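You operate a simulated robot arm through the tools that you are given. There is no shell and no other tool. Be economical: measure what you need, move in short steps, check, and stop when the job is done.

Carry out the task below with a simulated robot arm. There is one attempt and no reset: what you move stays moved.

## Task
Put one of the cocoa cartons from the steel table by the wire rack on top of the beige wooden pastry block. Then take the cocoa tart shell and put it in the small silver sheet pan. Then put the grey shim on top of the white mixing bowls. Then take the test stick and put it on the steel table by the wire rack. Then put the check weight on the steel table by the sink away on the top of the side stand. Then put the yellow shortbread disc on the mixer end of the table. Then push the fridge door on the hall side shut. Then count the brown sugar lumps on the steel table by the wire rack, then put as many of the pale blue ice cubes from the steel table by the wire rack on the top of the side stand. Then take the beige old dough lump on the clear space on the table by the wire rack and put it away on the portion bench top. Then open the bread oven door. The order counts. Set down upright: cocoa carton, check weight.

It is judged by the outcome, as a careful person would: the job done as asked, and still so three seconds after it is handed in. It fails if anything else is knocked over, pushed out of place, dropped, spilled or broken. Flat cloth is picked up by pressing the open fingertips on it (5 to 10 N) and closing them slowly along it; thin cloth reads only 2 to 8 mm in the jaws.

## Robot
A 7-joint arm with a two-finger parallel gripper on a trunk, on a base that drives. Base frame: it is fixed to the floor where the robot stands at the start and does not move with it; the origin is under the middle of the robot, x ahead of it, y to its left, z up; the surface under the hand at the start is at about z = 0.9. Lengths are in m, angles in rad, forces in N, time in s.
With the tool pointing down near the work surface it reaches from about 0.3 to 0.72 m from the robot's upright axis, wherever it stands. Its first joint turns from -2.897 to 2.897 rad. Places, roughly: beige old dough lump (4x4x4 cm) [0.7, -1.1, 0.9]; bread oven door [2.7, 3.7, 0.7]; brown sugar lump (4x4x4 cm) [0.3, -0.6, 0.9]; check weight [1.75, -1.25, 1]; cocoa carton [0.25, 0, 1]; cocoa tart shell (8x8x3 cm) [0.5, -0.1, 0.9]; fridge door on the hall side [-0.7, 2.1, 1.4]; grey shim (8x4x3 cm) [3.1, -0.3, 0.9]; mixer end of the table [0.5, 0.1, 0.9]; pale blue ice cube (4x4x4 cm) [0.6, -0.7, 0.9]; portion bench top [-0.3, -3.2, 0.9]; small silver sheet pan (32x23x3 cm) [0.7, -0.3, 0.9]; steel table by the wire rack [0.6, -0.5, 0.9]; test stick (3x2x20 cm) [3.3, -0.6, 1]; top of the side stand [1, 2.6, 0.8]; white mixing bowls (23x23x11 cm) [3.4, 2.6, 0.6]; wooden pastry block (15x8x4 cm) [0.4, -0.2, 0.9]; yellow shortbread disc (6x6x2 cm) [3.6, 2.4, 0.6]. Payload 3.43 kg.
The TCP is the grasp point between the finger pads, 0.03 m short of the fingertips. In the tool frame z runs along the fingers and y along their closing line. The gripper opens to 0.094 m. The fingers are 0.028 m wide and 0.01 m thick; the gripper's body (0.05 by 0.096 m) begins 0.055 m behind the TCP.
Orientation is that of the tool frame in the base frame, as a unit quaternion [w, x, y, z]. With the fingers straight down and closing along the base's y, the tool's x points along the base's -x, its y along +y and its z along -z.

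## Interface
- The arm moves only by the tool apply_moves. Its argument "rows" is a list of rows, each a list of 7 numbers: the closure in counts, from 0 (fully open) to 255 (shut), then the shift along the base's x, y, z in units of 50 mm (1.0 is 50 mm), then the turn, a rotation vector about the base's x, y, z in units of 4 degrees (1.0 is 4 degrees). In form: [[gripper, dx, dy, dz, wx, wy, wz], ...]. A call has 1 to 20 rows; each row shifts and turns the commanded pose from where the row before left it. A call with a number of a shift or a turn outside -1 to 1 is refused whole. A row lasts 0.2 s, in which the tool goes at most 0.05 m and 0.15 rad; a call with a longer step from one row to the next is refused whole, and so is a gripper value outside its range. A pose out of reach is approached as far as the arm can. The call stops where the force on the tool passes 40 N (or 10 N more than at its start, if that is more) or the arm is blocked; 0.2 s more then pass. Each finger travels about 0.108 m/s and halts on what it meets, pressing with about 38 N; the grip force reading is that of the motor and also rises with nothing between the fingers. The clock runs only during rows and for 0.2 s after the last one: add rows that do not move to give the fingers time. The reply holds the time, the measured pose of the TCP, the force on the tool along the base axes, the opening and the grip force, in the units named above and with some noise, with the torque about the TCP (base axes, N m) and any sound that the robot's microphone picked up.
- Cameras (640 x 400 px; columns grow to the right, rows downward): "scene" is now at [0.3602, -0.4042, 1.3663]; the picture's right is [0.00, -0.17, 0.99], its down [-0.74, 0.66, 0.12] and it looks along [-0.67, -0.73, -0.13] (base axes); focal length 214 px, centre (320, 200). "wrist" rides on the gripper at [0.076, 0.014, -0.102] in the tool frame; the picture's right is [-0.18, 0.98, 0.00], its down [-0.75, -0.14, -0.64] and it looks along [-0.63, -0.12, 0.77] (tool axes); focal length 243 px, centre (320, 200).
- capture(camera): a new picture of that camera. The clock stands still meanwhile.
- slide_trunk(by): slides the trunk up (or, below 0, down) by that many m; the arm and the scene camera ride with it, the base frame stays. It gives what a move gives, with no picture.
- steer(legs): drives the robot by 1 to 6 legs, each [ahead, left, turn to the left] in m, m and rad, along the robot's own axes; the way and the turn of a leg run together, so that a leg with both is an arc; at most 1.5 m and 3.142 rad a leg. The arm and the cameras ride along, it lands a little off, and it stops where it bumps. It gives what a move gives.
- turn_head(pan, tilt): turns the head with the scene camera to pan (to the left, within 1.396 rad either way) and tilt (down, from -0.506 to 1.204), counted from straight ahead of the robot. It gives what a move gives.
- pixel_to_xyz(camera, pixels): for up to 12 pixels [column, row] of the newest picture of that camera ("zoom" is the newest enlarged one), the place [x, y, z] in the base frame of the surface seen there, good to about 0.002 m, but the place of the scene camera against the robot may be out by one fixed shift of up to 0.025 m in any direction. The clock stands still meanwhile.
- zoom(camera, box): a new picture of the part [left, top, right, bottom] of that camera's present view, enlarged. The clock stands still meanwhile.
- finish_job(): hands the job in; it is judged then, once.

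Go step by step. Measure first, check grasps and placings, and put right what went wrong. The budget is 364 turns and 294 pictures, counting those below and the enlarged ones. Unless the task says otherwise, let go and move clear before handing in, and close with one line.

The tools are called after "Call:" as a command line: name --pt "numbers of a row" for each row, then --argument value for the rest, lists and objects as JSON in quotes. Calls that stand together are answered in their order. apply_moves: Moves the arm, as the interface text tells. Its arguments: {"type":"object","properties":{"rows":{"type":"array"}},"required":["rows"]} The other tools are called the same way: slide_trunk (by) slides the trunk up or down; steer (legs) drives the base; turn_head (pan, tilt) turns the head that bears the scene camera; capture (camera) takes a picture; pixel_to_xyz (camera, pixels) gives the place of the surface under pixels of a picture; zoom (camera, box) takes an enlarged picture of a part of a camera's view; finish_job () hands the job in.

At the start:

```text
time_s: 0.0
ee_pos: [0.3094, -0.3066, 1.2413]
tcp_rot: [0.0, 0.0, 1.0, 0.0]
wrist_force: [0.7, -0.4, -0.1]
moment: [-0.01, 0.01, -0.01]
gripper_width: 0.0942
gripper_force: 0.1
trunk travel left (down, up): [-0.275, 0.315]
robot x, y, heading: [0.0016, 0.0012, 0.0]
head pan, tilt: [-1.4, 0.74]
```

scene: 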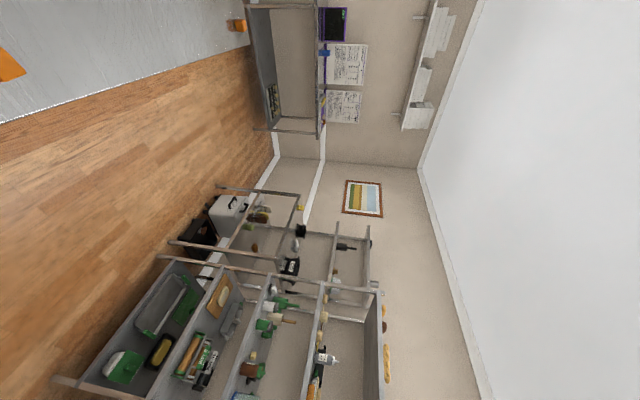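
wrist: 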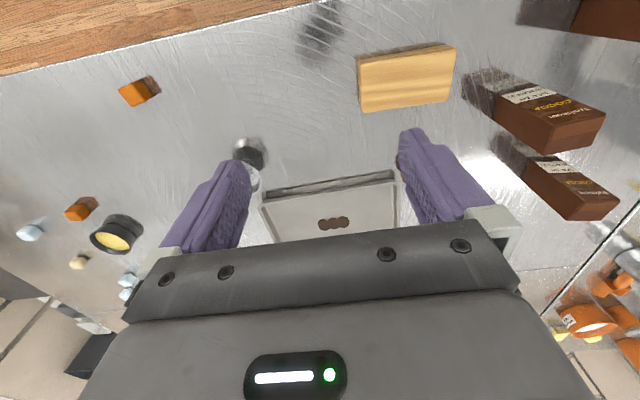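

The wrist view shows the table with the block at (405,78), cartons at (535,110) and (565,185), and the scene camera looks off to the right rear and is rolled. I'll turn the head toward the table to learn how it behaves.

Call:
turn_head --pan -0.4 --tilt 0.9

Call:
capture --camera "scene"

Call:
pixel_to_xyz --camera "wrist" --pixels '[[405, 55], [365, 60], [450, 50], [365, 105], [450, 100], [535, 110], [585, 125], [565, 185], [600, 205], [330, 225], [137, 92], [80, 208]]'

```text
time_s: 1.3
ee_pos: [0.3096, -0.3075, 1.2421]
tcp_rot: [0.0, 0.001, 1.0, 0.0]
wrist_force: [-1.5, 0.5, -0.2]
moment: [-0.04, 0.0, -0.01]
gripper_width: 0.0939
gripper_force: 0.0
trunk travel left (down, up): [-0.275, 0.315]
robot x, y, heading: [-0.0052, 0.0028, 0.0]
head pan, tilt: [-0.4, 0.901]
```

```text
291 pictures are left
```

scene: 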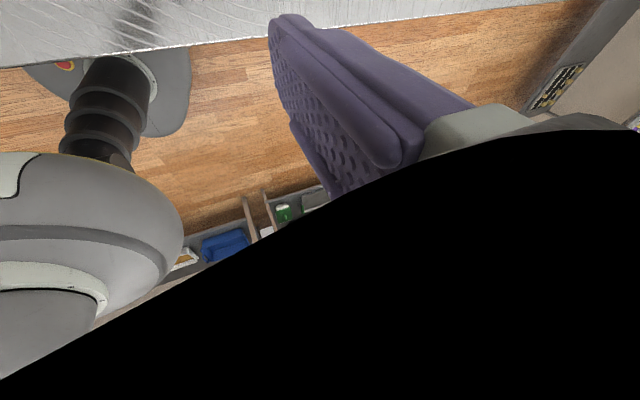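

```text
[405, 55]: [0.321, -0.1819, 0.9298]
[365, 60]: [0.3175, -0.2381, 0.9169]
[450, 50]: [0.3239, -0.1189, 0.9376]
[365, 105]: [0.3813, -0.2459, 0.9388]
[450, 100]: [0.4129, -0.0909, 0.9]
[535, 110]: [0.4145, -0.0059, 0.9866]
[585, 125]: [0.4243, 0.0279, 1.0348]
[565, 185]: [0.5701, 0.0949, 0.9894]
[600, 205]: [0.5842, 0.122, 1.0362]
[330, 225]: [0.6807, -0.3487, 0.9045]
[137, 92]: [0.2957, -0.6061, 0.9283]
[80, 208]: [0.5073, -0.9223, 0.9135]
```

The head's "ahead" seems to be straight down, with positive tilt looking backward. I'll tilt to the minimum to see the table.

Call:
turn_head --pan 0 --tilt -0.5

Call:
capture --camera "scene"

Call:
capture --camera "wrist"

```text
time_s: 2.8
ee_pos: [0.3097, -0.3064, 1.241]
tcp_rot: [-0.001, 0.0, 1.0, 0.0]
wrist_force: [0.5, -0.6, 0.1]
moment: [-0.02, -0.01, 0.03]
gripper_width: 0.094
gripper_force: 0.0
trunk travel left (down, up): [-0.275, 0.315]
robot x, y, heading: [0.0003, -0.0028, -0.003]
head pan, tilt: [0.0, -0.499]
```

```text
290 pictures are left
```

scene: 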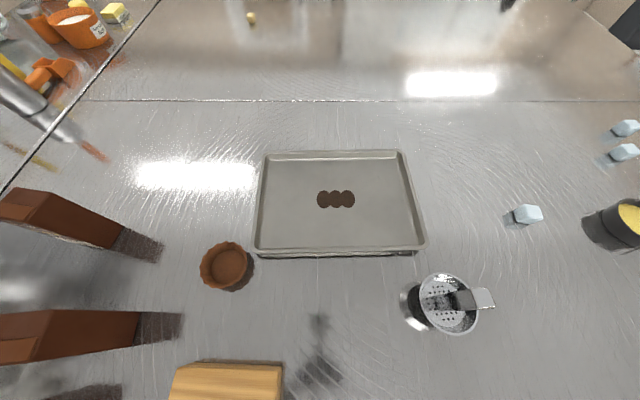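

```text
289 pictures are left
```

wrist: 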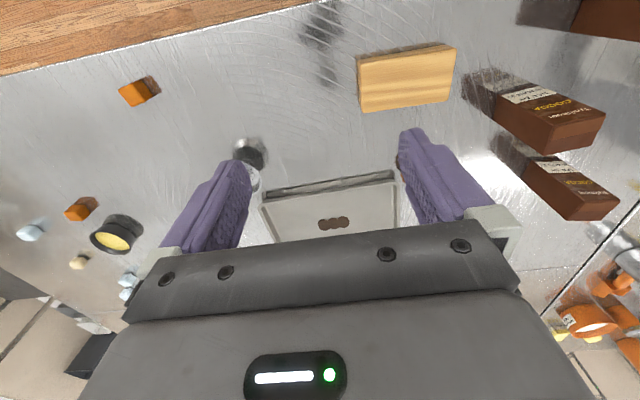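

The forward-down scene view works well: sheet pan at (335,205), tart shell (224,264), block (225,380), strainer (450,300). I'll measure key points with both cameras to find the scene shift.

Call:
pixel_to_xyz --camera "scene" --pixels '[[224, 264], [224, 243], [335, 198], [265, 245], [410, 240], [230, 375], [528, 213], [625, 152], [628, 128], [250, 18], [10, 215], [15, 320]]'

Call:
pixel_to_xyz --camera "wrist" --pixels '[[334, 223], [320, 228], [30, 232], [78, 263], [128, 280], [115, 235], [450, 80], [360, 75], [570, 145], [590, 105], [620, 205], [545, 60]]'

Call:
turn_head --pan -0.6 --tilt -0.3

Call:
capture --camera "scene"

```text
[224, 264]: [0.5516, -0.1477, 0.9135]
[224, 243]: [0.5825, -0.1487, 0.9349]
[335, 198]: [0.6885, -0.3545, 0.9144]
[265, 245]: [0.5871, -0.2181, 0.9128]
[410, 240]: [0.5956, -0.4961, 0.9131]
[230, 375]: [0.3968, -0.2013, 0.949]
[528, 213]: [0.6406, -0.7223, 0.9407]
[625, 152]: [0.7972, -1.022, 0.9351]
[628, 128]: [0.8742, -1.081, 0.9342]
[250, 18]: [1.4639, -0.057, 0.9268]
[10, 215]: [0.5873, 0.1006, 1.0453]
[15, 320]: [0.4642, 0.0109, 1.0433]
```

```text
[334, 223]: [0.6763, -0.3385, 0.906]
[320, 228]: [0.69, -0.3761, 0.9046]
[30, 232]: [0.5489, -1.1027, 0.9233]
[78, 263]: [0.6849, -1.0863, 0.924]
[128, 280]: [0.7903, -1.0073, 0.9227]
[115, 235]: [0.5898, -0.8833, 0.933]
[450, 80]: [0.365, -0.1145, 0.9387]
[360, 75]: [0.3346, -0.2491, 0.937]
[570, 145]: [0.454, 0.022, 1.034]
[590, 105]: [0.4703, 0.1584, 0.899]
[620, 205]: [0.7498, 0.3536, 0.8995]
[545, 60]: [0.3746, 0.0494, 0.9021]
```

```text
time_s: 3.8
ee_pos: [0.3089, -0.3064, 1.2413]
tcp_rot: [0.0, 0.0, 1.0, 0.0]
wrist_force: [0.3, 0.2, -0.3]
moment: [-0.01, -0.02, -0.02]
gripper_width: 0.0938
gripper_force: 0.0
trunk travel left (down, up): [-0.275, 0.315]
robot x, y, heading: [0.0002, -0.001, -0.0]
head pan, tilt: [-0.6, -0.3]
```

```text
288 pictures are left
```

scene: 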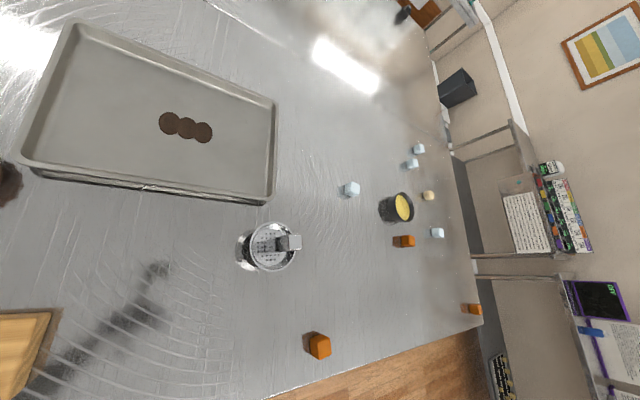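

I see brown lumps at (319,346), (403,241), (472,309), ice cubes at (351,189), (412,163), (418,148), (437,232), and the dough lump at (428,195). I'll look left and zoom right for a careful count.

Call:
zoom --camera "scene" --box '[280, 120, 500, 370]'

Call:
pixel_to_xyz --camera "scene" --pixels '[[319, 344], [403, 241], [472, 308], [351, 187], [412, 163], [418, 148], [437, 232], [428, 195], [460, 85], [402, 208], [290, 240], [480, 325]]'

Call:
turn_head --pan 0.7 --tilt -0.3

Call:
capture --camera "scene"

```text
1.60 times, centred on (390, 245) of scene
```

zoom: 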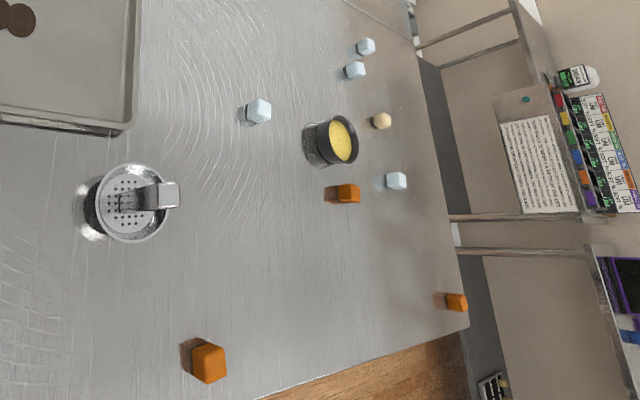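

```text
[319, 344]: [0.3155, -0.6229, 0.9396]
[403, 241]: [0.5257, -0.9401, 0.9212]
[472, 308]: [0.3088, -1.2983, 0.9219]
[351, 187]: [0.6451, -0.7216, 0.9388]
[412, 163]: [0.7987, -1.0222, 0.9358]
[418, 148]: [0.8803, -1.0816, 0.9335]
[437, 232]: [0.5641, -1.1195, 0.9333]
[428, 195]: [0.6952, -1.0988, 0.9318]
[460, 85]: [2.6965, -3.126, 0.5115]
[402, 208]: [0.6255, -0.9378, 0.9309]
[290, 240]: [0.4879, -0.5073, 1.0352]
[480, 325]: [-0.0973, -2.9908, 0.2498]
```

```text
time_s: 5.3
ee_pos: [0.3089, -0.3071, 1.2409]
tcp_rot: [-0.001, 0.0, 1.0, 0.001]
wrist_force: [0.2, -0.6, -0.9]
moment: [-0.02, -0.01, -0.01]
gripper_width: 0.0939
gripper_force: 0.1
trunk travel left (down, up): [-0.275, 0.315]
robot x, y, heading: [0.0025, -0.001, 0.003]
head pan, tilt: [0.7, -0.3]
```

```text
286 pictures are left
```

scene: 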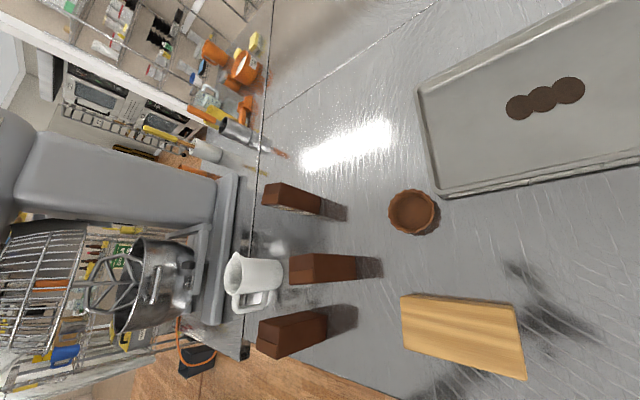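

Three cartons at tops (280,195), (300,270), (280,335), plus a white jug at (255,280). I'll measure cartons, jug and table edges.

Call:
pixel_to_xyz --camera "scene" --pixels '[[268, 195], [292, 270], [262, 350], [258, 335], [300, 330], [325, 350], [256, 230], [250, 150], [242, 350], [390, 395], [275, 155], [258, 260]]'

Call:
zoom --camera "scene" --box '[210, 150, 450, 390]'

```text
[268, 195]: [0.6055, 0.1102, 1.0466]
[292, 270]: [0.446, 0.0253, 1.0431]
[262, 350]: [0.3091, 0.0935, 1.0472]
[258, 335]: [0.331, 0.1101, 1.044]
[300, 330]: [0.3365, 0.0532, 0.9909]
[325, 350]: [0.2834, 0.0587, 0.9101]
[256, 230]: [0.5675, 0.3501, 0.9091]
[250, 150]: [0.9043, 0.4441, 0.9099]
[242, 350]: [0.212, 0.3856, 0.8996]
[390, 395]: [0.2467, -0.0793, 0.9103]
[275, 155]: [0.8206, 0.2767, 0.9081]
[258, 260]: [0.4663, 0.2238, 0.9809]
```

```text
1.67 times, centred on (330, 270) of scene
```

zoom: 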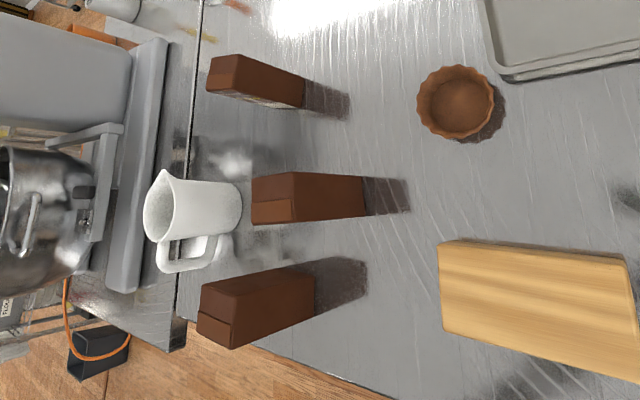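

I'll measure the top-face outlines of the middle carton and others in the zoom.

Call:
pixel_to_xyz --camera "zoom" --pixels '[[255, 180], [290, 178], [255, 220], [290, 218], [325, 200], [360, 180], [360, 212], [300, 220], [205, 320], [240, 340], [210, 285], [245, 300]]'

Call:
zoom --camera "wrist" --box '[440, 30, 640, 240]'

```text
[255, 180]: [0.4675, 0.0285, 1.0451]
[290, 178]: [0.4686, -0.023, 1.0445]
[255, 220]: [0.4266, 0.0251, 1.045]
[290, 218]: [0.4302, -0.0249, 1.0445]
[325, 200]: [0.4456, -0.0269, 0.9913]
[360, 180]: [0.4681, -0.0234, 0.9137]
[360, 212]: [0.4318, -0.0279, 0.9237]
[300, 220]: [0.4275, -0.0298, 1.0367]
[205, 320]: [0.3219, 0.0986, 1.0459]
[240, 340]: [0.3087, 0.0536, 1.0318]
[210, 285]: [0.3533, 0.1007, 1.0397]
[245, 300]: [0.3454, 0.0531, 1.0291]
```

```text
1.90 times, centred on (540, 135) of wrist
```

zoom: 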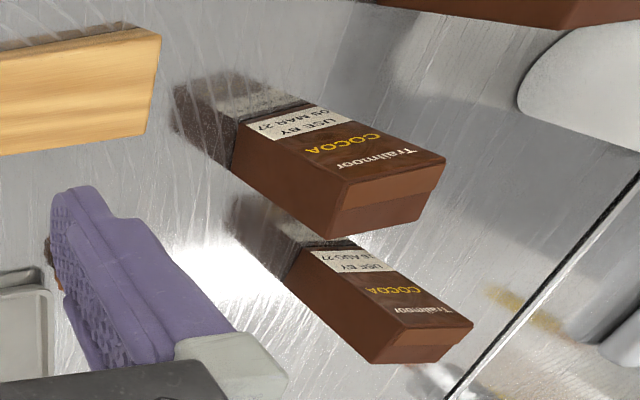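

I'll get precise top-face corners from the wrist view of the middle carton, and the block corners.

Call:
pixel_to_xyz --camera "zoom" --pixels '[[348, 189], [440, 165], [420, 215], [337, 235], [385, 200], [270, 130], [5, 150], [150, 135], [155, 35], [5, 60]]'

Call:
zoom --camera "wrist" --box '[300, 0, 500, 140]'

```text
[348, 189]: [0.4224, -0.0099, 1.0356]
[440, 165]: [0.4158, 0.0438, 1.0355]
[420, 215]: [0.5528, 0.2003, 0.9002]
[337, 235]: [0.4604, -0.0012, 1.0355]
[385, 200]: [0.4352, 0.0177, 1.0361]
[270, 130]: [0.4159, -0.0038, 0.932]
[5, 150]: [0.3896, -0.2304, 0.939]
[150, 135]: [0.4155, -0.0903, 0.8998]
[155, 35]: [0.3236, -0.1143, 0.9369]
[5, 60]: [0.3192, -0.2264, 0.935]
```

```text
2.86 times, centred on (400, 70) of wrist
```

zoom: 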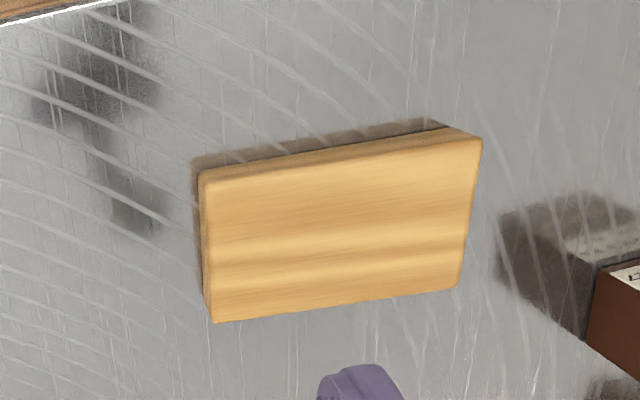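

Carton top spans about x 0.416–0.462, y −0.012–0.047. I'll measure the block's top corners and move toward above the carton.

Call:
pixel_to_xyz --camera "zoom" --pixels '[[210, 184], [474, 148], [455, 282], [216, 315], [340, 240]]'

Call:
apply_moves --pt "0 0.6 0.9 0 0 0 0" --pt "0 0.6 0.9 0 0 0 0" --pt "0 0.6 0.9 0 0 0 0" --pt "0 0.6 0.9 0 0 0 0" --pt "0 0.2 0.9 0 0 0 0" --pt "0 0 0.9 0 0 0 0" --pt "0 0 0.9 -0.5 0 0 0" --pt "0 0 0 -0.5 0 0 0"

Call:
capture --camera "wrist"

```text
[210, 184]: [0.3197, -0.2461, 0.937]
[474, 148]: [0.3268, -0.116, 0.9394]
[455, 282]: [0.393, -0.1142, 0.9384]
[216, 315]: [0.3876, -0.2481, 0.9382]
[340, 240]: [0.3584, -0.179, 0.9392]
```

```text
refused: row 1 steps farther than a row can; nothing moved
```

```text
282 pictures are left
```

wrist: 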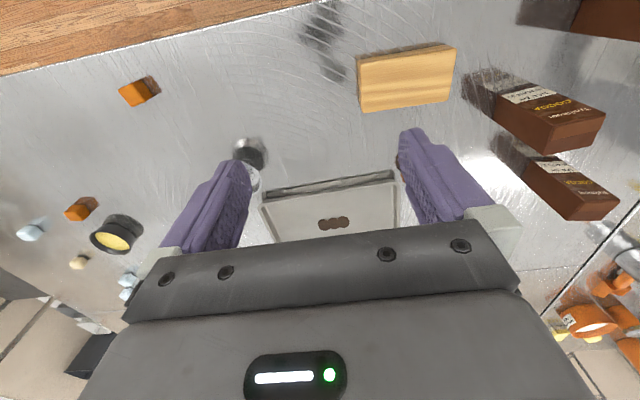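

Each row's total shift must be at most 50 mm; I'll redo it.

Call:
apply_moves --pt "0 0.36 0.9 0 0 0 0" --pt "0 0.36 0.9 0 0 0 0" --pt "0 0.36 0.9 0 0 0 0" --pt "0 0.36 0.9 0 0 0 0" --pt "0 0.36 0.9 0 0 0 0" --pt "0 0.36 0.9 0 0 0 0" --pt "0 0.36 0.9 0 0 0 0" --pt "0 0.08 0.2 0 0 0 0" --pt "0 0 0 -1 0 0 0" --pt "0 0 0 -1 0 0 0" --pt "0 0 0 0 0 0 0"

Call:
capture --camera "wrist"

```text
time_s: 7.7
ee_pos: [0.4385, 0.0182, 1.1396]
tcp_rot: [0.0, -0.001, 1.0, 0.0]
wrist_force: [-0.3, 0.1, 1.1]
moment: [-0.01, 0.0, -0.01]
gripper_width: 0.0941
gripper_force: 0.1
trunk travel left (down, up): [-0.275, 0.315]
robot x, y, heading: [-0.0018, -0.0013, -0.004]
head pan, tilt: [0.7, -0.3]
```

```text
281 pictures are left
```

wrist: 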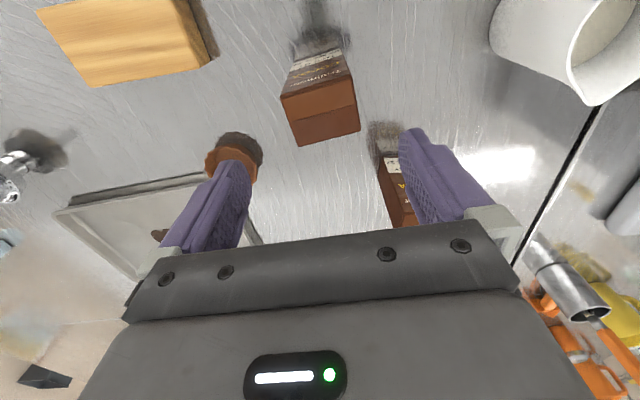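

The carton is centred between the fingers at (320,110). I'll recheck its corners then descend.

Call:
pixel_to_xyz --camera "wrist" --pixels '[[285, 99], [350, 80], [357, 130], [300, 143]]'

Call:
apply_moves --pt "0 0 0 -0.7 0 0 0" --pt "0 0 0 -0.7 0 0 0" --pt "0 0 0 -0.7 0 0 0" --pt "0 0 0 -0.7 0 0 0" --pt "0 0 0 0 0 0 0"

Call:
capture --camera "wrist"

```text
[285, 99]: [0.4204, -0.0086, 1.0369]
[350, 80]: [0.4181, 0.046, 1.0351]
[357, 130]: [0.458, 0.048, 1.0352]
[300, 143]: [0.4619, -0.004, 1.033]
```

```text
time_s: 8.9
ee_pos: [0.44, 0.0173, 1.0011]
tcp_rot: [0.0, -0.001, 1.0, 0.0]
wrist_force: [-0.1, -1.0, 0.4]
moment: [-0.02, 0.0, -0.01]
gripper_width: 0.0941
gripper_force: 0.0
trunk travel left (down, up): [-0.275, 0.315]
robot x, y, heading: [0.0007, -0.0016, 0.0]
head pan, tilt: [0.7, -0.3]
```

```text
280 pictures are left
```

wrist: 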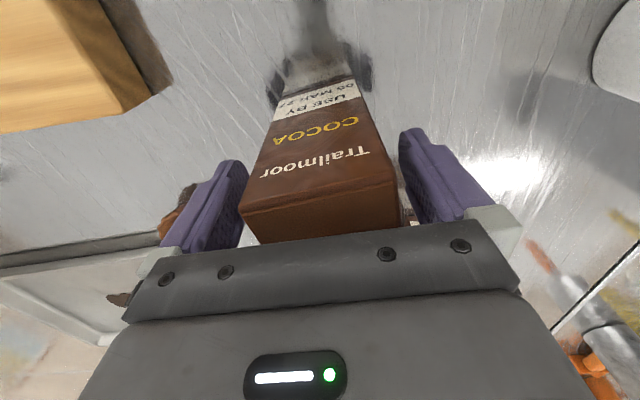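

Carton sits between the fingers. Close and lift 10 cm...

Call:
apply_moves --pt "140 0 0 0 0 0 0" --pt "140 0 0 0 0 0 0" --pt "140 0 0 0 0 0 0" --pt "140 0 0 1 0 0 0" --pt "140 0 0 1 0 0 0" --pt "140 0 0 0 0 0 0"

Call:
capture --camera "wrist"

```text
time_s: 10.3
ee_pos: [0.4383, 0.0181, 1.1025]
tcp_rot: [0.0, 0.0, 1.0, 0.0]
wrist_force: [-0.4, -0.2, -1.4]
moment: [-0.01, 0.0, 0.01]
gripper_width: 0.0667
gripper_force: 38.2
trunk travel left (down, up): [-0.275, 0.315]
robot x, y, heading: [0.0021, -0.0042, 0.003]
head pan, tilt: [0.7, -0.3]
```

```text
279 pictures are left
```

wrist: 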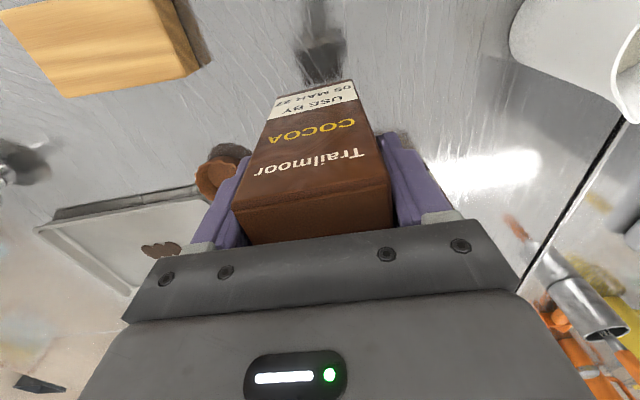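

Held firmly (0.067 m). I'll move over the block centre (0.357,−0.181) and lower to just above it.

Call:
apply_moves --pt "140 -0.326 -0.793 0 0 0 0" --pt "140 -0.326 -0.793 0 0 0 0" --pt "140 -0.326 -0.793 0 0 0 0" --pt "140 -0.326 -0.793 0 0 0 0" --pt "140 -0.326 -0.793 0 0 0 0" --pt "140 0 0 0 0 0 0" --pt "140 0 0 -0.5 0 0 0" --pt "140 0 0 -0.5 0 0 0" --pt "140 0 0 0 0 0 0"

Call:
capture --camera "wrist"

Call:
capture --camera "scene"

```text
time_s: 12.3
ee_pos: [0.3569, -0.1784, 1.0491]
tcp_rot: [0.0, 0.001, 1.0, 0.0]
wrist_force: [-0.6, -0.5, -2.4]
moment: [-0.01, 0.0, -0.01]
gripper_width: 0.0665
gripper_force: 38.2
trunk travel left (down, up): [-0.275, 0.315]
robot x, y, heading: [0.0044, -0.0001, -0.0]
head pan, tilt: [0.7, -0.3]
```

```text
278 pictures are left
```

wrist: 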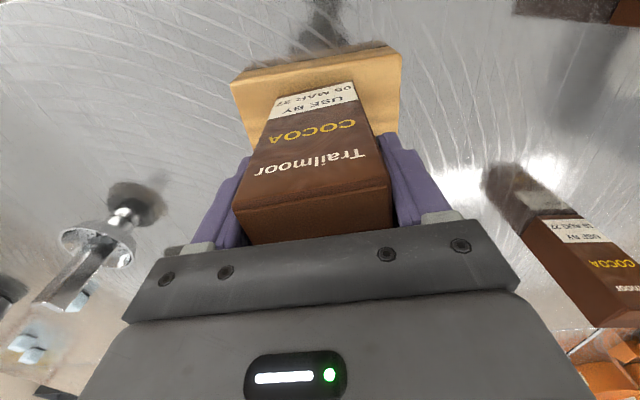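

```text
277 pictures are left
```

scene: 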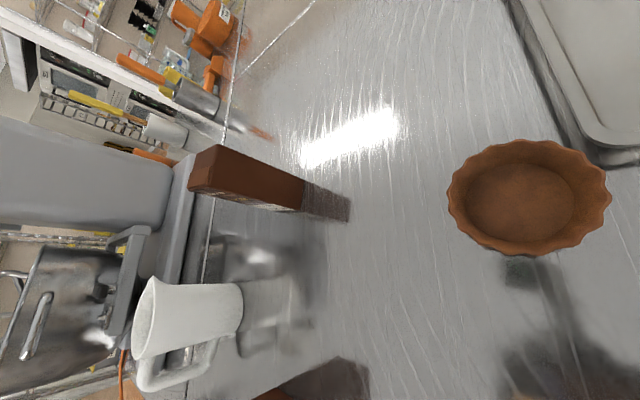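

Well centred over the block. (The scene camera evidently rides on the arm.) Lower gently, release, retreat.

Call:
apply_moves --pt "140 0 0 -0.1 0 0 0" --pt "140 0 0 -0.08 0 0 0" --pt "140 0 0 0 0 0 0"

```text
time_s: 13.1
ee_pos: [0.3572, -0.1796, 1.042]
tcp_rot: [0.001, 0.001, 1.0, 0.0]
wrist_force: [-0.2, 1.8, 12.8]
moment: [0.01, 0.31, 0.09]
gripper_width: 0.0665
gripper_force: 37.9
trunk travel left (down, up): [-0.275, 0.315]
robot x, y, heading: [0.0008, 0.0013, 0.005]
head pan, tilt: [0.7, -0.3]
```

Contact (12.8 N up). Release and lift straight up.

Call:
apply_moves --pt "100 0 0 0 0 0 0" --pt "50 0 0 0 0 0 0" --pt "0 0 0 0 0 0 0" --pt "0 0 0 0 0 0 0" --pt "0 0 0 0.6 0 0 0" --pt "0 0 0 1 0 0 0" --pt "0 0 0 1 0 0 0" --pt "0 0 0 1 0 0 0" --pt "0 0 0 0 0 0 0"

Call:
capture --camera "wrist"

Call:
capture --camera "scene"

```text
time_s: 15.1
ee_pos: [0.3582, -0.179, 1.2234]
tcp_rot: [0.0, 0.001, 1.0, -0.001]
wrist_force: [0.3, -0.4, 0.7]
moment: [0.01, 0.05, -0.01]
gripper_width: 0.0942
gripper_force: 0.0
trunk travel left (down, up): [-0.275, 0.315]
robot x, y, heading: [-0.0042, -0.0033, -0.0]
head pan, tilt: [0.7, -0.3]
```

```text
276 pictures are left
```

wrist: 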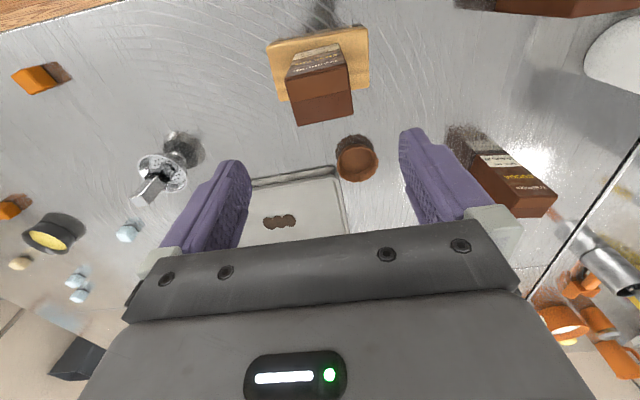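

```text
275 pictures are left
```

scene: 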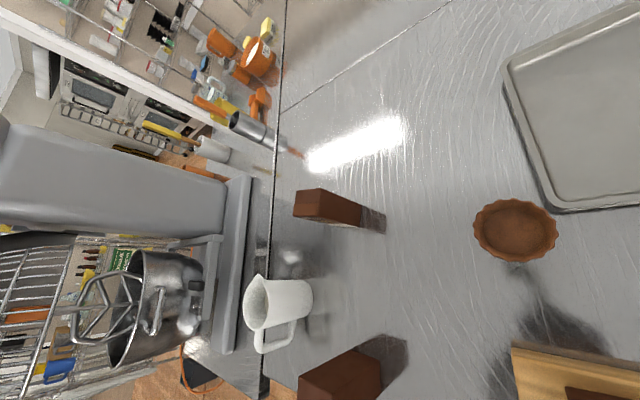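

Carton stands on the block. Now the tart shell at (357,158): measure its rim in a zoom.

Call:
zoom --camera "wrist" --box '[310, 110, 410, 200]'

```text
4.44 times, centred on (360, 155) of wrist
```

zoom: 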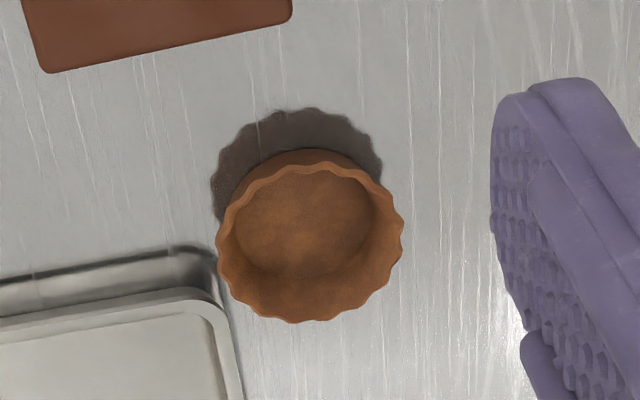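

Call:
pixel_to_xyz --camera "zoom" --pixels '[[222, 240], [398, 238], [308, 168], [308, 317], [300, 230], [225, 320], [215, 265], [100, 265], [180, 295], [120, 380]]'

```text
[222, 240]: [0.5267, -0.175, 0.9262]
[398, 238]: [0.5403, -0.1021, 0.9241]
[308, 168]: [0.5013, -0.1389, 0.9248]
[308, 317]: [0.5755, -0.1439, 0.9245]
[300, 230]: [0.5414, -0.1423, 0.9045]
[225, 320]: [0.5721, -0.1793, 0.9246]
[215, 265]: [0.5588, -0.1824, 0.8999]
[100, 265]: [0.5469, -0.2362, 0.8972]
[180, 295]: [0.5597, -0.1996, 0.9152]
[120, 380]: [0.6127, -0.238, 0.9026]
```

Tart centre ≈ (0.539,−0.139), rim z 0.926, pan corner close at (0.56,−0.19), so I'll rotate the fingers −45° and hover above.

Call:
apply_moves --pt "0 0.33 0.073 0 0 0 -1" --pt "0 0.33 0.073 0 0 0 -1" --pt "0 0.33 0.073 0 0 0 -1" --pt "0 0.33 0.073 0 0 0 -1" --pt "0 0.33 0.073 0 0 0 -1" --pt "0 0.33 0.073 0 0 0 -1" --pt "0 0.33 0.073 0 0 0 -1" --pt "0 0.33 0.073 0 0 0 -1" --pt "0 0.33 0.073 0 0 0 -1" --pt "0 0.33 0.073 0 0 0 -1" --pt "0 0.32 0.07 0 0 0 -1" --pt "0 0 0 -1 0 0 -0.25" --pt "0 0 0 -1 0 0 0" --pt "0 0 0 -0.8 0 0 0" --pt "0 0 0 -0.8 0 0 0" --pt "0 0 0 0 0 0 0"

Call:
capture --camera "wrist"

Call:
capture --camera "scene"

```text
time_s: 18.5
ee_pos: [0.5374, -0.1375, 1.0414]
tcp_rot: [0.001, 0.383, 0.924, 0.001]
wrist_force: [0.0, 0.7, 0.2]
moment: [-0.02, 0.0, 0.02]
gripper_width: 0.0939
gripper_force: 0.1
trunk travel left (down, up): [-0.275, 0.315]
robot x, y, heading: [0.0007, 0.0027, 0.001]
head pan, tilt: [0.7, -0.3]
```

```text
273 pictures are left
```

wrist: 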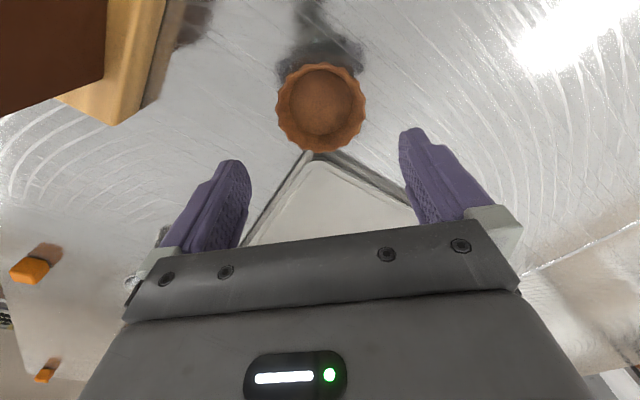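

```text
272 pictures are left
```

scene: 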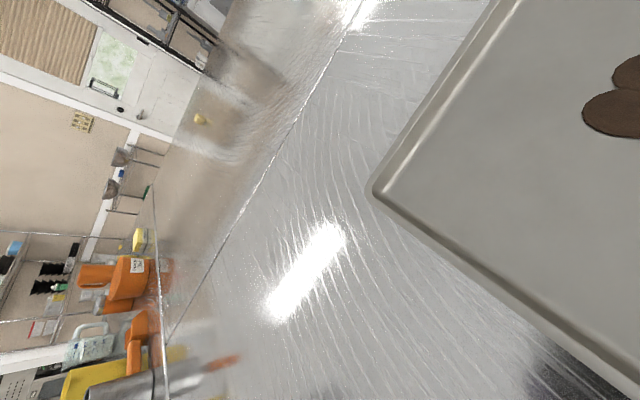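

The scene camera rotates with the hand too. Re-measure the tart rim from here.

Call:
pixel_to_xyz --camera "wrist" --pixels '[[280, 102], [362, 102], [320, 68], [321, 148], [320, 105], [308, 160], [300, 165]]'

```text
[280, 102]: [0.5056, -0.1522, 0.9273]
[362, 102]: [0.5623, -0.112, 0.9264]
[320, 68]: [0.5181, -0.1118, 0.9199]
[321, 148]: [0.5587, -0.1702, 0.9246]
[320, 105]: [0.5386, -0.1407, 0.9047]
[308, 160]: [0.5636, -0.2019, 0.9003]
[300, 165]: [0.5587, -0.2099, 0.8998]
```

Aligned within a few mm along the closing line. Descend to z≈0.937.

Call:
apply_moves --pt "0 0.04 -0.04 -0.6 0 0 0" --pt "0 0 0 -0.6 0 0 0" --pt "0 0 0 -0.5 0 0 0" --pt "0 0 0 -0.4 0 0 0" --pt "0 0 0 0 0 0 0"

Call:
capture --camera "wrist"

```text
time_s: 19.7
ee_pos: [0.5386, -0.1416, 0.9368]
tcp_rot: [0.0, 0.383, 0.924, 0.0]
wrist_force: [0.5, 0.2, -0.4]
moment: [0.02, 0.01, -0.01]
gripper_width: 0.0939
gripper_force: 0.2
trunk travel left (down, up): [-0.275, 0.315]
robot x, y, heading: [0.0006, -0.0038, 0.0]
head pan, tilt: [0.7, -0.3]
```

```text
271 pictures are left
```

wrist: 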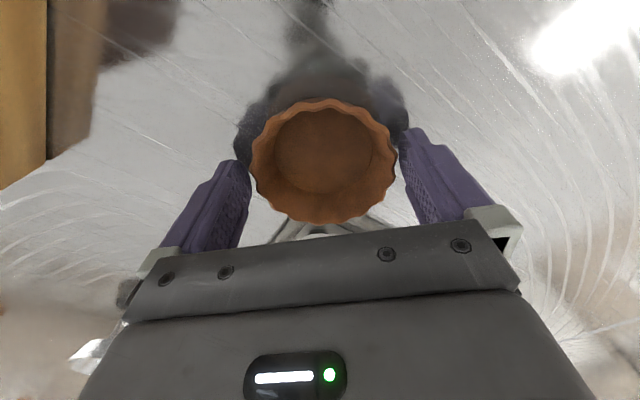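

The shell is between the fingertips. Close gently and lift.

Call:
apply_moves --pt "30 0 0 0 0 0 0" --pt "60 0 0 0 0 0 0" --pt "60 0 0 0 0 0 0" --pt "60 0 0 0 0 0 0"

Call:
capture --camera "wrist"

```text
time_s: 20.7
ee_pos: [0.5381, -0.1431, 0.9364]
tcp_rot: [0.0, 0.383, 0.924, 0.0]
wrist_force: [-0.5, 0.1, -0.8]
moment: [0.04, 0.01, -0.04]
gripper_width: 0.0751
gripper_force: 38.1
trunk travel left (down, up): [-0.275, 0.315]
robot x, y, heading: [-0.0008, -0.0011, 0.002]
head pan, tilt: [0.7, -0.3]
```

```text
270 pictures are left
```

wrist: 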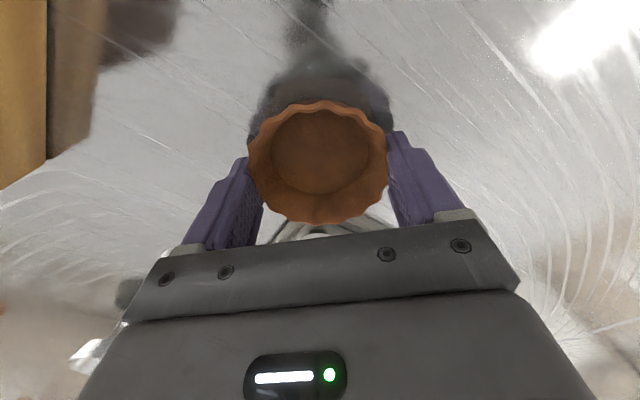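

Gripped at 0.075 m. Lift 9 cm and move to above the pan near (0.63,−0.265).

Call:
apply_moves --pt "60 0 0 0.6 0 0 0" --pt "60 0 0 0.9 0 0 0" --pt "60 0 0 0.4 0 0 0" --pt "60 0.46 -0.61 0 0 0 0" --pt "60 0.46 -0.61 0 0 0 0" --pt "60 0.46 -0.61 0 0 0 0" --pt "60 0.46 -0.61 0 0 0 0" --pt "60 0 0 0 0 0 0"

Call:
capture --camera "wrist"

Call:
turn_head --pan 0 --tilt 0.3

Call:
capture --camera "scene"

```text
time_s: 22.5
ee_pos: [0.63, -0.2655, 1.0312]
tcp_rot: [0.001, 0.383, 0.924, 0.0]
wrist_force: [-0.9, -0.8, 0.4]
moment: [-0.01, 0.02, -0.02]
gripper_width: 0.0749
gripper_force: 37.7
trunk travel left (down, up): [-0.275, 0.315]
robot x, y, heading: [-0.0026, -0.0018, -0.007]
head pan, tilt: [0.7, -0.3]
```

```text
269 pictures are left
```

wrist: 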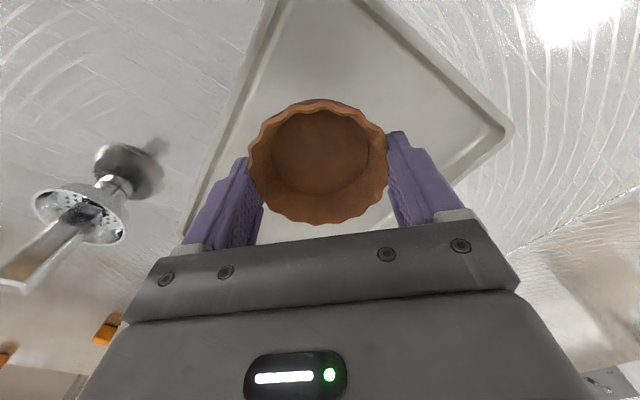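

```text
time_s: 23.5
ee_pos: [0.6305, -0.2649, 1.0325]
tcp_rot: [0.0, 0.384, 0.923, 0.001]
wrist_force: [-0.5, -0.3, -0.1]
moment: [0.05, 0.02, -0.01]
gripper_width: 0.0749
gripper_force: 37.9
trunk travel left (down, up): [-0.275, 0.315]
robot x, y, heading: [-0.0035, -0.0016, 0.002]
head pan, tilt: [0.0, 0.3]
```

```text
268 pictures are left
```

scene: 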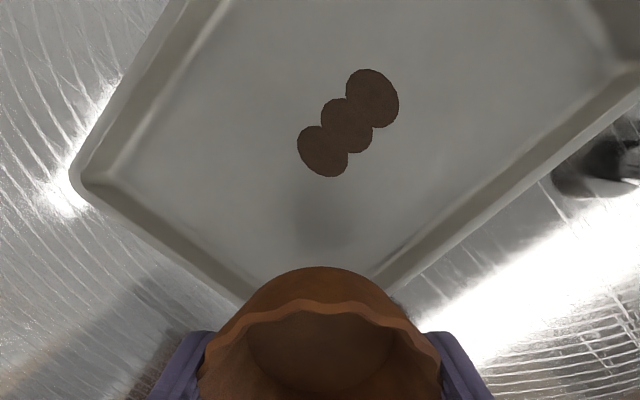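

Tart is above the pan interior. I'll measure pan rim points to confirm clearance.

Call:
pixel_to_xyz --camera "wrist" --pixels '[[505, 130], [480, 130], [280, 5], [400, 50], [300, 40], [360, 5], [215, 165]]'

Call:
pixel_to_xyz --camera "scene" --pixels '[[250, 290], [330, 220], [385, 280], [345, 120], [90, 180], [110, 180]]'

```text
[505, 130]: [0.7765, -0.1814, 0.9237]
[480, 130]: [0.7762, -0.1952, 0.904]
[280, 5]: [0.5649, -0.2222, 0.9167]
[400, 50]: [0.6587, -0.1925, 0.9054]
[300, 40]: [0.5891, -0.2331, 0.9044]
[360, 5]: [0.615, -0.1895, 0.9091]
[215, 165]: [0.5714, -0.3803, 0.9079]
```

```text
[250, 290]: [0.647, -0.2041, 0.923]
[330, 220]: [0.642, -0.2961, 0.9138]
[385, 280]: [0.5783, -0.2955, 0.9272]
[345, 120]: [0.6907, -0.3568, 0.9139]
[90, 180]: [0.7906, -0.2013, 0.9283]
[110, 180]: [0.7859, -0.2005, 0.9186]
```

Interior starts at x≈0.575, y≈−0.19. Shift 1 cm further in and lower.

Call:
apply_moves --pt "60 0.24 -0.1 -0.6 0 0 0" --pt "60 0 0 -0.6 0 0 0" --pt "60 0 0 -0.3 0 0 0" --pt "60 0 0 -0.16 0 0 0" --pt "60 0 0 -0.1 0 0 0" --pt "60 0 0 0 0 0 0"

```text
time_s: 24.9
ee_pos: [0.643, -0.2691, 0.9452]
tcp_rot: [0.0, 0.383, 0.924, -0.001]
wrist_force: [-0.1, 0.8, -0.4]
moment: [-0.01, 0.01, 0.0]
gripper_width: 0.0749
gripper_force: 38.1
trunk travel left (down, up): [-0.275, 0.315]
robot x, y, heading: [0.0017, 0.0006, -0.002]
head pan, tilt: [0.0, 0.3]
```

Call:
apply_moves --pt "60 0 0 -0.06 0 0 0" --pt "60 0 0 -0.04 0 0 0" --pt "60 0 0 0 0 0 0"

```text
time_s: 25.7
ee_pos: [0.6441, -0.2696, 0.9405]
tcp_rot: [0.002, 0.383, 0.924, 0.001]
wrist_force: [1.8, 0.5, 11.0]
moment: [-0.04, 0.09, -0.02]
gripper_width: 0.0751
gripper_force: 37.8
trunk travel left (down, up): [-0.275, 0.315]
robot x, y, heading: [-0.0002, 0.0011, -0.002]
head pan, tilt: [0.0, 0.3]
```

Contact on the pan floor. Release gently and lift.

Call:
apply_moves --pt "45 0 0 0.05 0 0 0" --pt "20 0 0 0 0 0 0" --pt "0 0 0 0 0 0 0" --pt "0 0 0 0 0 0 0" --pt "0 0 0 0.6 0 0 0" --pt "0 0 0 1 0 0 0" --pt "0 0 0 1 0 0 0" --pt "0 0 0 1 0 0 0" --pt "0 0 0 1 0 0 0" --pt "0 0 0 0 0 0 0"

Call:
capture --camera "wrist"

Call:
capture --camera "scene"

```text
time_s: 27.9
ee_pos: [0.6463, -0.2707, 1.1726]
tcp_rot: [0.0, 0.382, 0.924, 0.0]
wrist_force: [-0.5, 0.1, 0.4]
moment: [0.05, 0.0, 0.0]
gripper_width: 0.0938
gripper_force: 0.1
trunk travel left (down, up): [-0.275, 0.315]
robot x, y, heading: [0.0002, 0.0016, -0.001]
head pan, tilt: [0.0, 0.3]
```

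```text
267 pictures are left
```

wrist: 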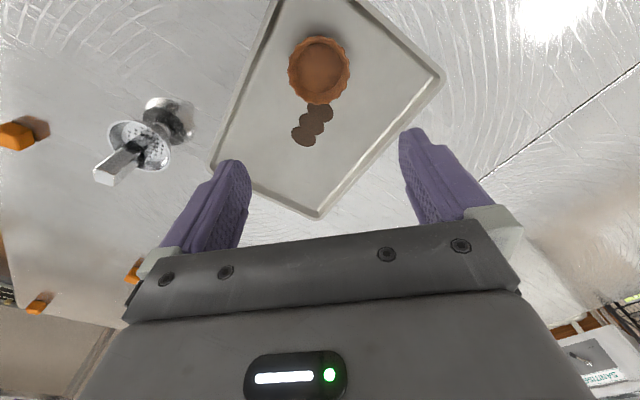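

```text
266 pictures are left
```

scene: 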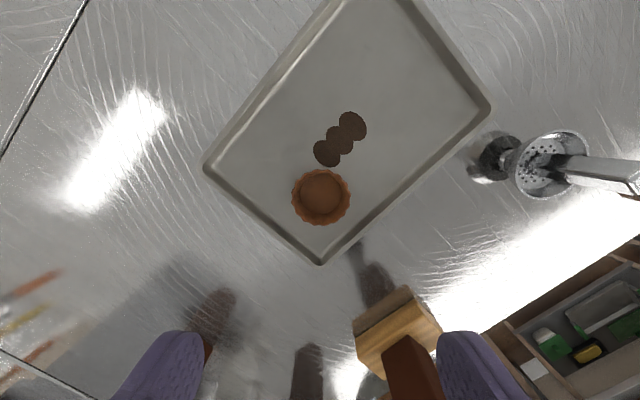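

Tart is in the pan. Next I need a map: raise the trunk, retract the hand high and unrotate it, then look around.

Call:
slide_trunk --by 0.31

Call:
apply_moves --pt "0 -0.5 0.3 0 0 0 1" --pt "0 -0.5 0.3 0 0 0 1" --pt "0 -0.5 0.3 0 0 0 1" --pt "0 -0.5 0.3 0 0 0 1" --pt "0 -0.5 0.3 0 0 0 1" --pt "0 -0.5 0.3 0 0 0 1" --pt "0 -0.5 0.3 0 0 0 1" --pt "0 -0.5 0.3 0 0 0 1" --pt "0 -0.5 0.3 0 0 0 1" --pt "0 -0.5 0.3 0 0 0 1" --pt "0 -0.5 0.3 0 0 0 1" --pt "0 0 0.5 0 0 0 0.25" --pt "0 0 0.5 0 0 0 0" --pt "0 0 0.5 0 0 0 0"

Call:
turn_head --pan 0 --tilt -0.5

Call:
capture --camera "scene"

Call:
pixel_to_xyz --camera "scene" --pixels '[[20, 20], [120, 20], [220, 20], [320, 20], [420, 20], [520, 20], [620, 20], [100, 100], [320, 80], [540, 100], [620, 200], [320, 140]]'

```text
time_s: 31.0
ee_pos: [0.6463, -0.2705, 1.4821]
tcp_rot: [0.0, 0.382, 0.924, 0.0]
wrist_force: [0.6, -0.3, 0.2]
moment: [0.01, 0.01, -0.01]
gripper_width: 0.0939
gripper_force: 0.0
trunk travel left (down, up): [-0.585, 0.005]
robot x, y, heading: [-0.0037, 0.0002, 0.001]
head pan, tilt: [0.0, 0.3]
```

```text
time_s: 34.0
ee_pos: [0.3706, -0.0288, 1.4824]
tcp_rot: [0.001, 0.0, 1.0, 0.001]
wrist_force: [-0.6, -0.2, -1.2]
moment: [0.0, 0.02, 0.01]
gripper_width: 0.0941
gripper_force: 0.0
trunk travel left (down, up): [-0.585, 0.005]
robot x, y, heading: [-0.0026, -0.0027, -0.002]
head pan, tilt: [0.0, 0.3]
```

```text
time_s: 35.1
ee_pos: [0.3704, -0.0314, 1.4824]
tcp_rot: [0.0, 0.0, 1.0, 0.0]
wrist_force: [0.4, 0.3, 0.4]
moment: [0.02, -0.02, -0.01]
gripper_width: 0.0941
gripper_force: 0.1
trunk travel left (down, up): [-0.585, 0.005]
robot x, y, heading: [0.0018, 0.0022, -0.002]
head pan, tilt: [0.0, -0.499]
```

```text
265 pictures are left
```

scene: 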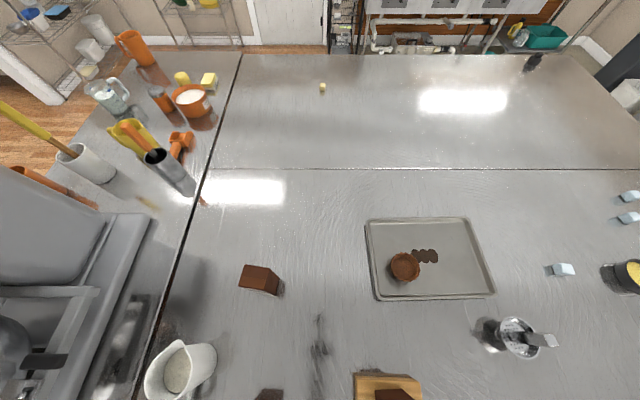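

```text
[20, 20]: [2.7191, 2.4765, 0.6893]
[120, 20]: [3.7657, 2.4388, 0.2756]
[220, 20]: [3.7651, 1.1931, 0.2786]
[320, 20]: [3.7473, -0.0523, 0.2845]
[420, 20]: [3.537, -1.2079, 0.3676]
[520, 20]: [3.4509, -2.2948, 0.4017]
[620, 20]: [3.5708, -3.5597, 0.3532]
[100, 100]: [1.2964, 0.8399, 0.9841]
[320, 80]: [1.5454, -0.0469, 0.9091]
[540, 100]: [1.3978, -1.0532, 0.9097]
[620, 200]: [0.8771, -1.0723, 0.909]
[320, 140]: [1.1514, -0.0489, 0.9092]
```

Great overview. I'll pitch the hand forward ~32° to see the horizon and map the far room, panning both ways.

Call:
apply_moves --pt "0 0 0 0 0 -1 0" --pt "0 0 0 0 0 -1 0" --pt "0 0 0 0 0 -1 0" --pt "0 0 0 0 0 -1 0" --pt "0 0 0 0 0 -1 0" --pt "0 0 0 0 0 -1 0" --pt "0 0 0 0 0 -1 0" --pt "0 0 0 0 0 -1 0"

Call:
capture --camera "scene"

Call:
pixel_to_xyz --camera "scene" --pixels '[[40, 200], [160, 200], [260, 200], [320, 200], [420, 200], [540, 200], [620, 200], [250, 230], [600, 260], [600, 300], [520, 240], [110, 260]]'

```text
time_s: 37.0
ee_pos: [0.3845, -0.029, 1.4834]
tcp_rot: [0.243, -0.003, 0.97, 0.004]
wrist_force: [-0.1, 0.7, 0.1]
moment: [0.0, 0.0, 0.02]
gripper_width: 0.0942
gripper_force: 0.1
out of reach, approached as far as the arm can: row 7, 8
trunk travel left (down, up): [-0.585, 0.005]
robot x, y, heading: [0.0008, -0.0014, 0.003]
head pan, tilt: [0.0, -0.499]
```

```text
264 pictures are left
```

scene: 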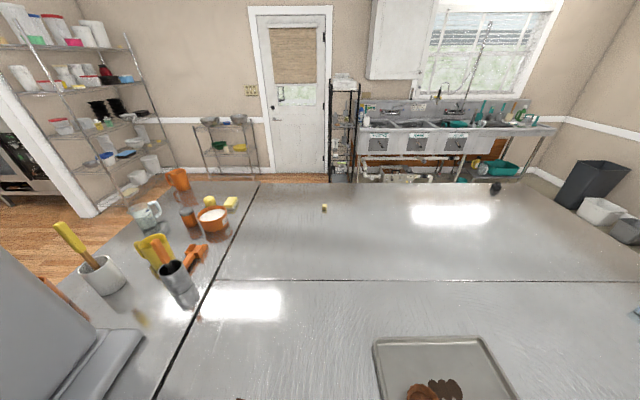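

```text
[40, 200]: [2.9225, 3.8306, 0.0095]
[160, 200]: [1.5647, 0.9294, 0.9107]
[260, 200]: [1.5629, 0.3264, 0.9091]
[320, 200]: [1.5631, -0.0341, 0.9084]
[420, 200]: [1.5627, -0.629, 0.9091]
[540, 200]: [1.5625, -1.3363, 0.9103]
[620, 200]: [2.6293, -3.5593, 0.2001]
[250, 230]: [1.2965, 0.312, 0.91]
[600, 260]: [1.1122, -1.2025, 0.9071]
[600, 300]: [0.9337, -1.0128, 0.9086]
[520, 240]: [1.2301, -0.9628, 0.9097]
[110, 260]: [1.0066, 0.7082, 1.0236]
```

I'll zoom on the far side to find the shim, stick, and bowls.

Call:
zoom --camera "scene" --box '[310, 60, 440, 200]'

Call:
pixel_to_xyz --camera "scene" --pixels '[[332, 85], [340, 145], [350, 85], [365, 115], [370, 145], [208, 122], [238, 120], [222, 175], [240, 150], [600, 190], [495, 187], [130, 190]]'

Call:
zoom --camera "scene" --box '[0, 0, 260, 200]'

```text
2.86 times, centred on (375, 130) of scene
```

zoom: 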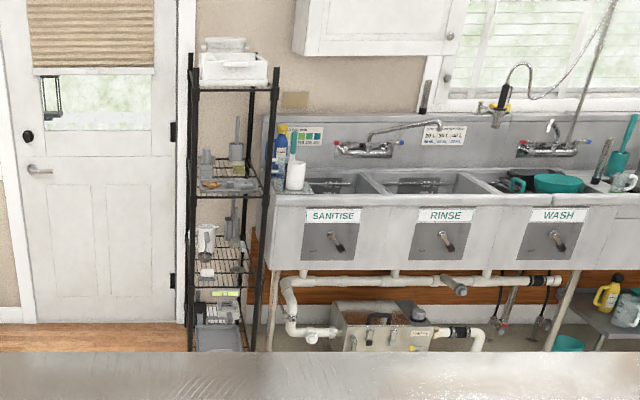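

```text
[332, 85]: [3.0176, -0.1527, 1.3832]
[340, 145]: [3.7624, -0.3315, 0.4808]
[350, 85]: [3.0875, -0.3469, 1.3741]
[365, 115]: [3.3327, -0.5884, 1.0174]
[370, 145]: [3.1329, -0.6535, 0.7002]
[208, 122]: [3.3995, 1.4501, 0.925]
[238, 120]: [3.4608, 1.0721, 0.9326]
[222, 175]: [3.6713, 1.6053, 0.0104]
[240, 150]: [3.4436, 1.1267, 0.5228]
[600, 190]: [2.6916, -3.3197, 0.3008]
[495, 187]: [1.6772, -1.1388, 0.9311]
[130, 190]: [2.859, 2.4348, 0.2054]
```

```text
2.00 times, centred on (130, 100) of scene
```

zoom: 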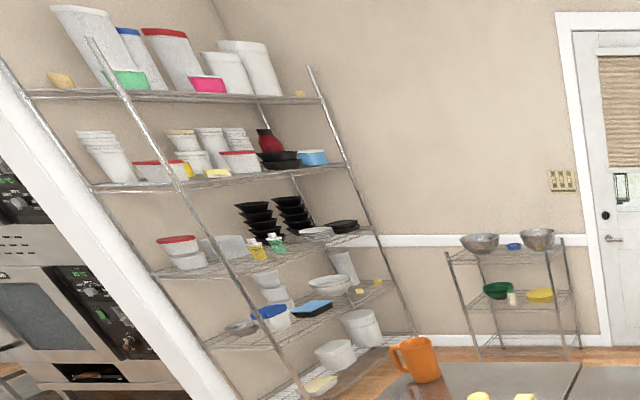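

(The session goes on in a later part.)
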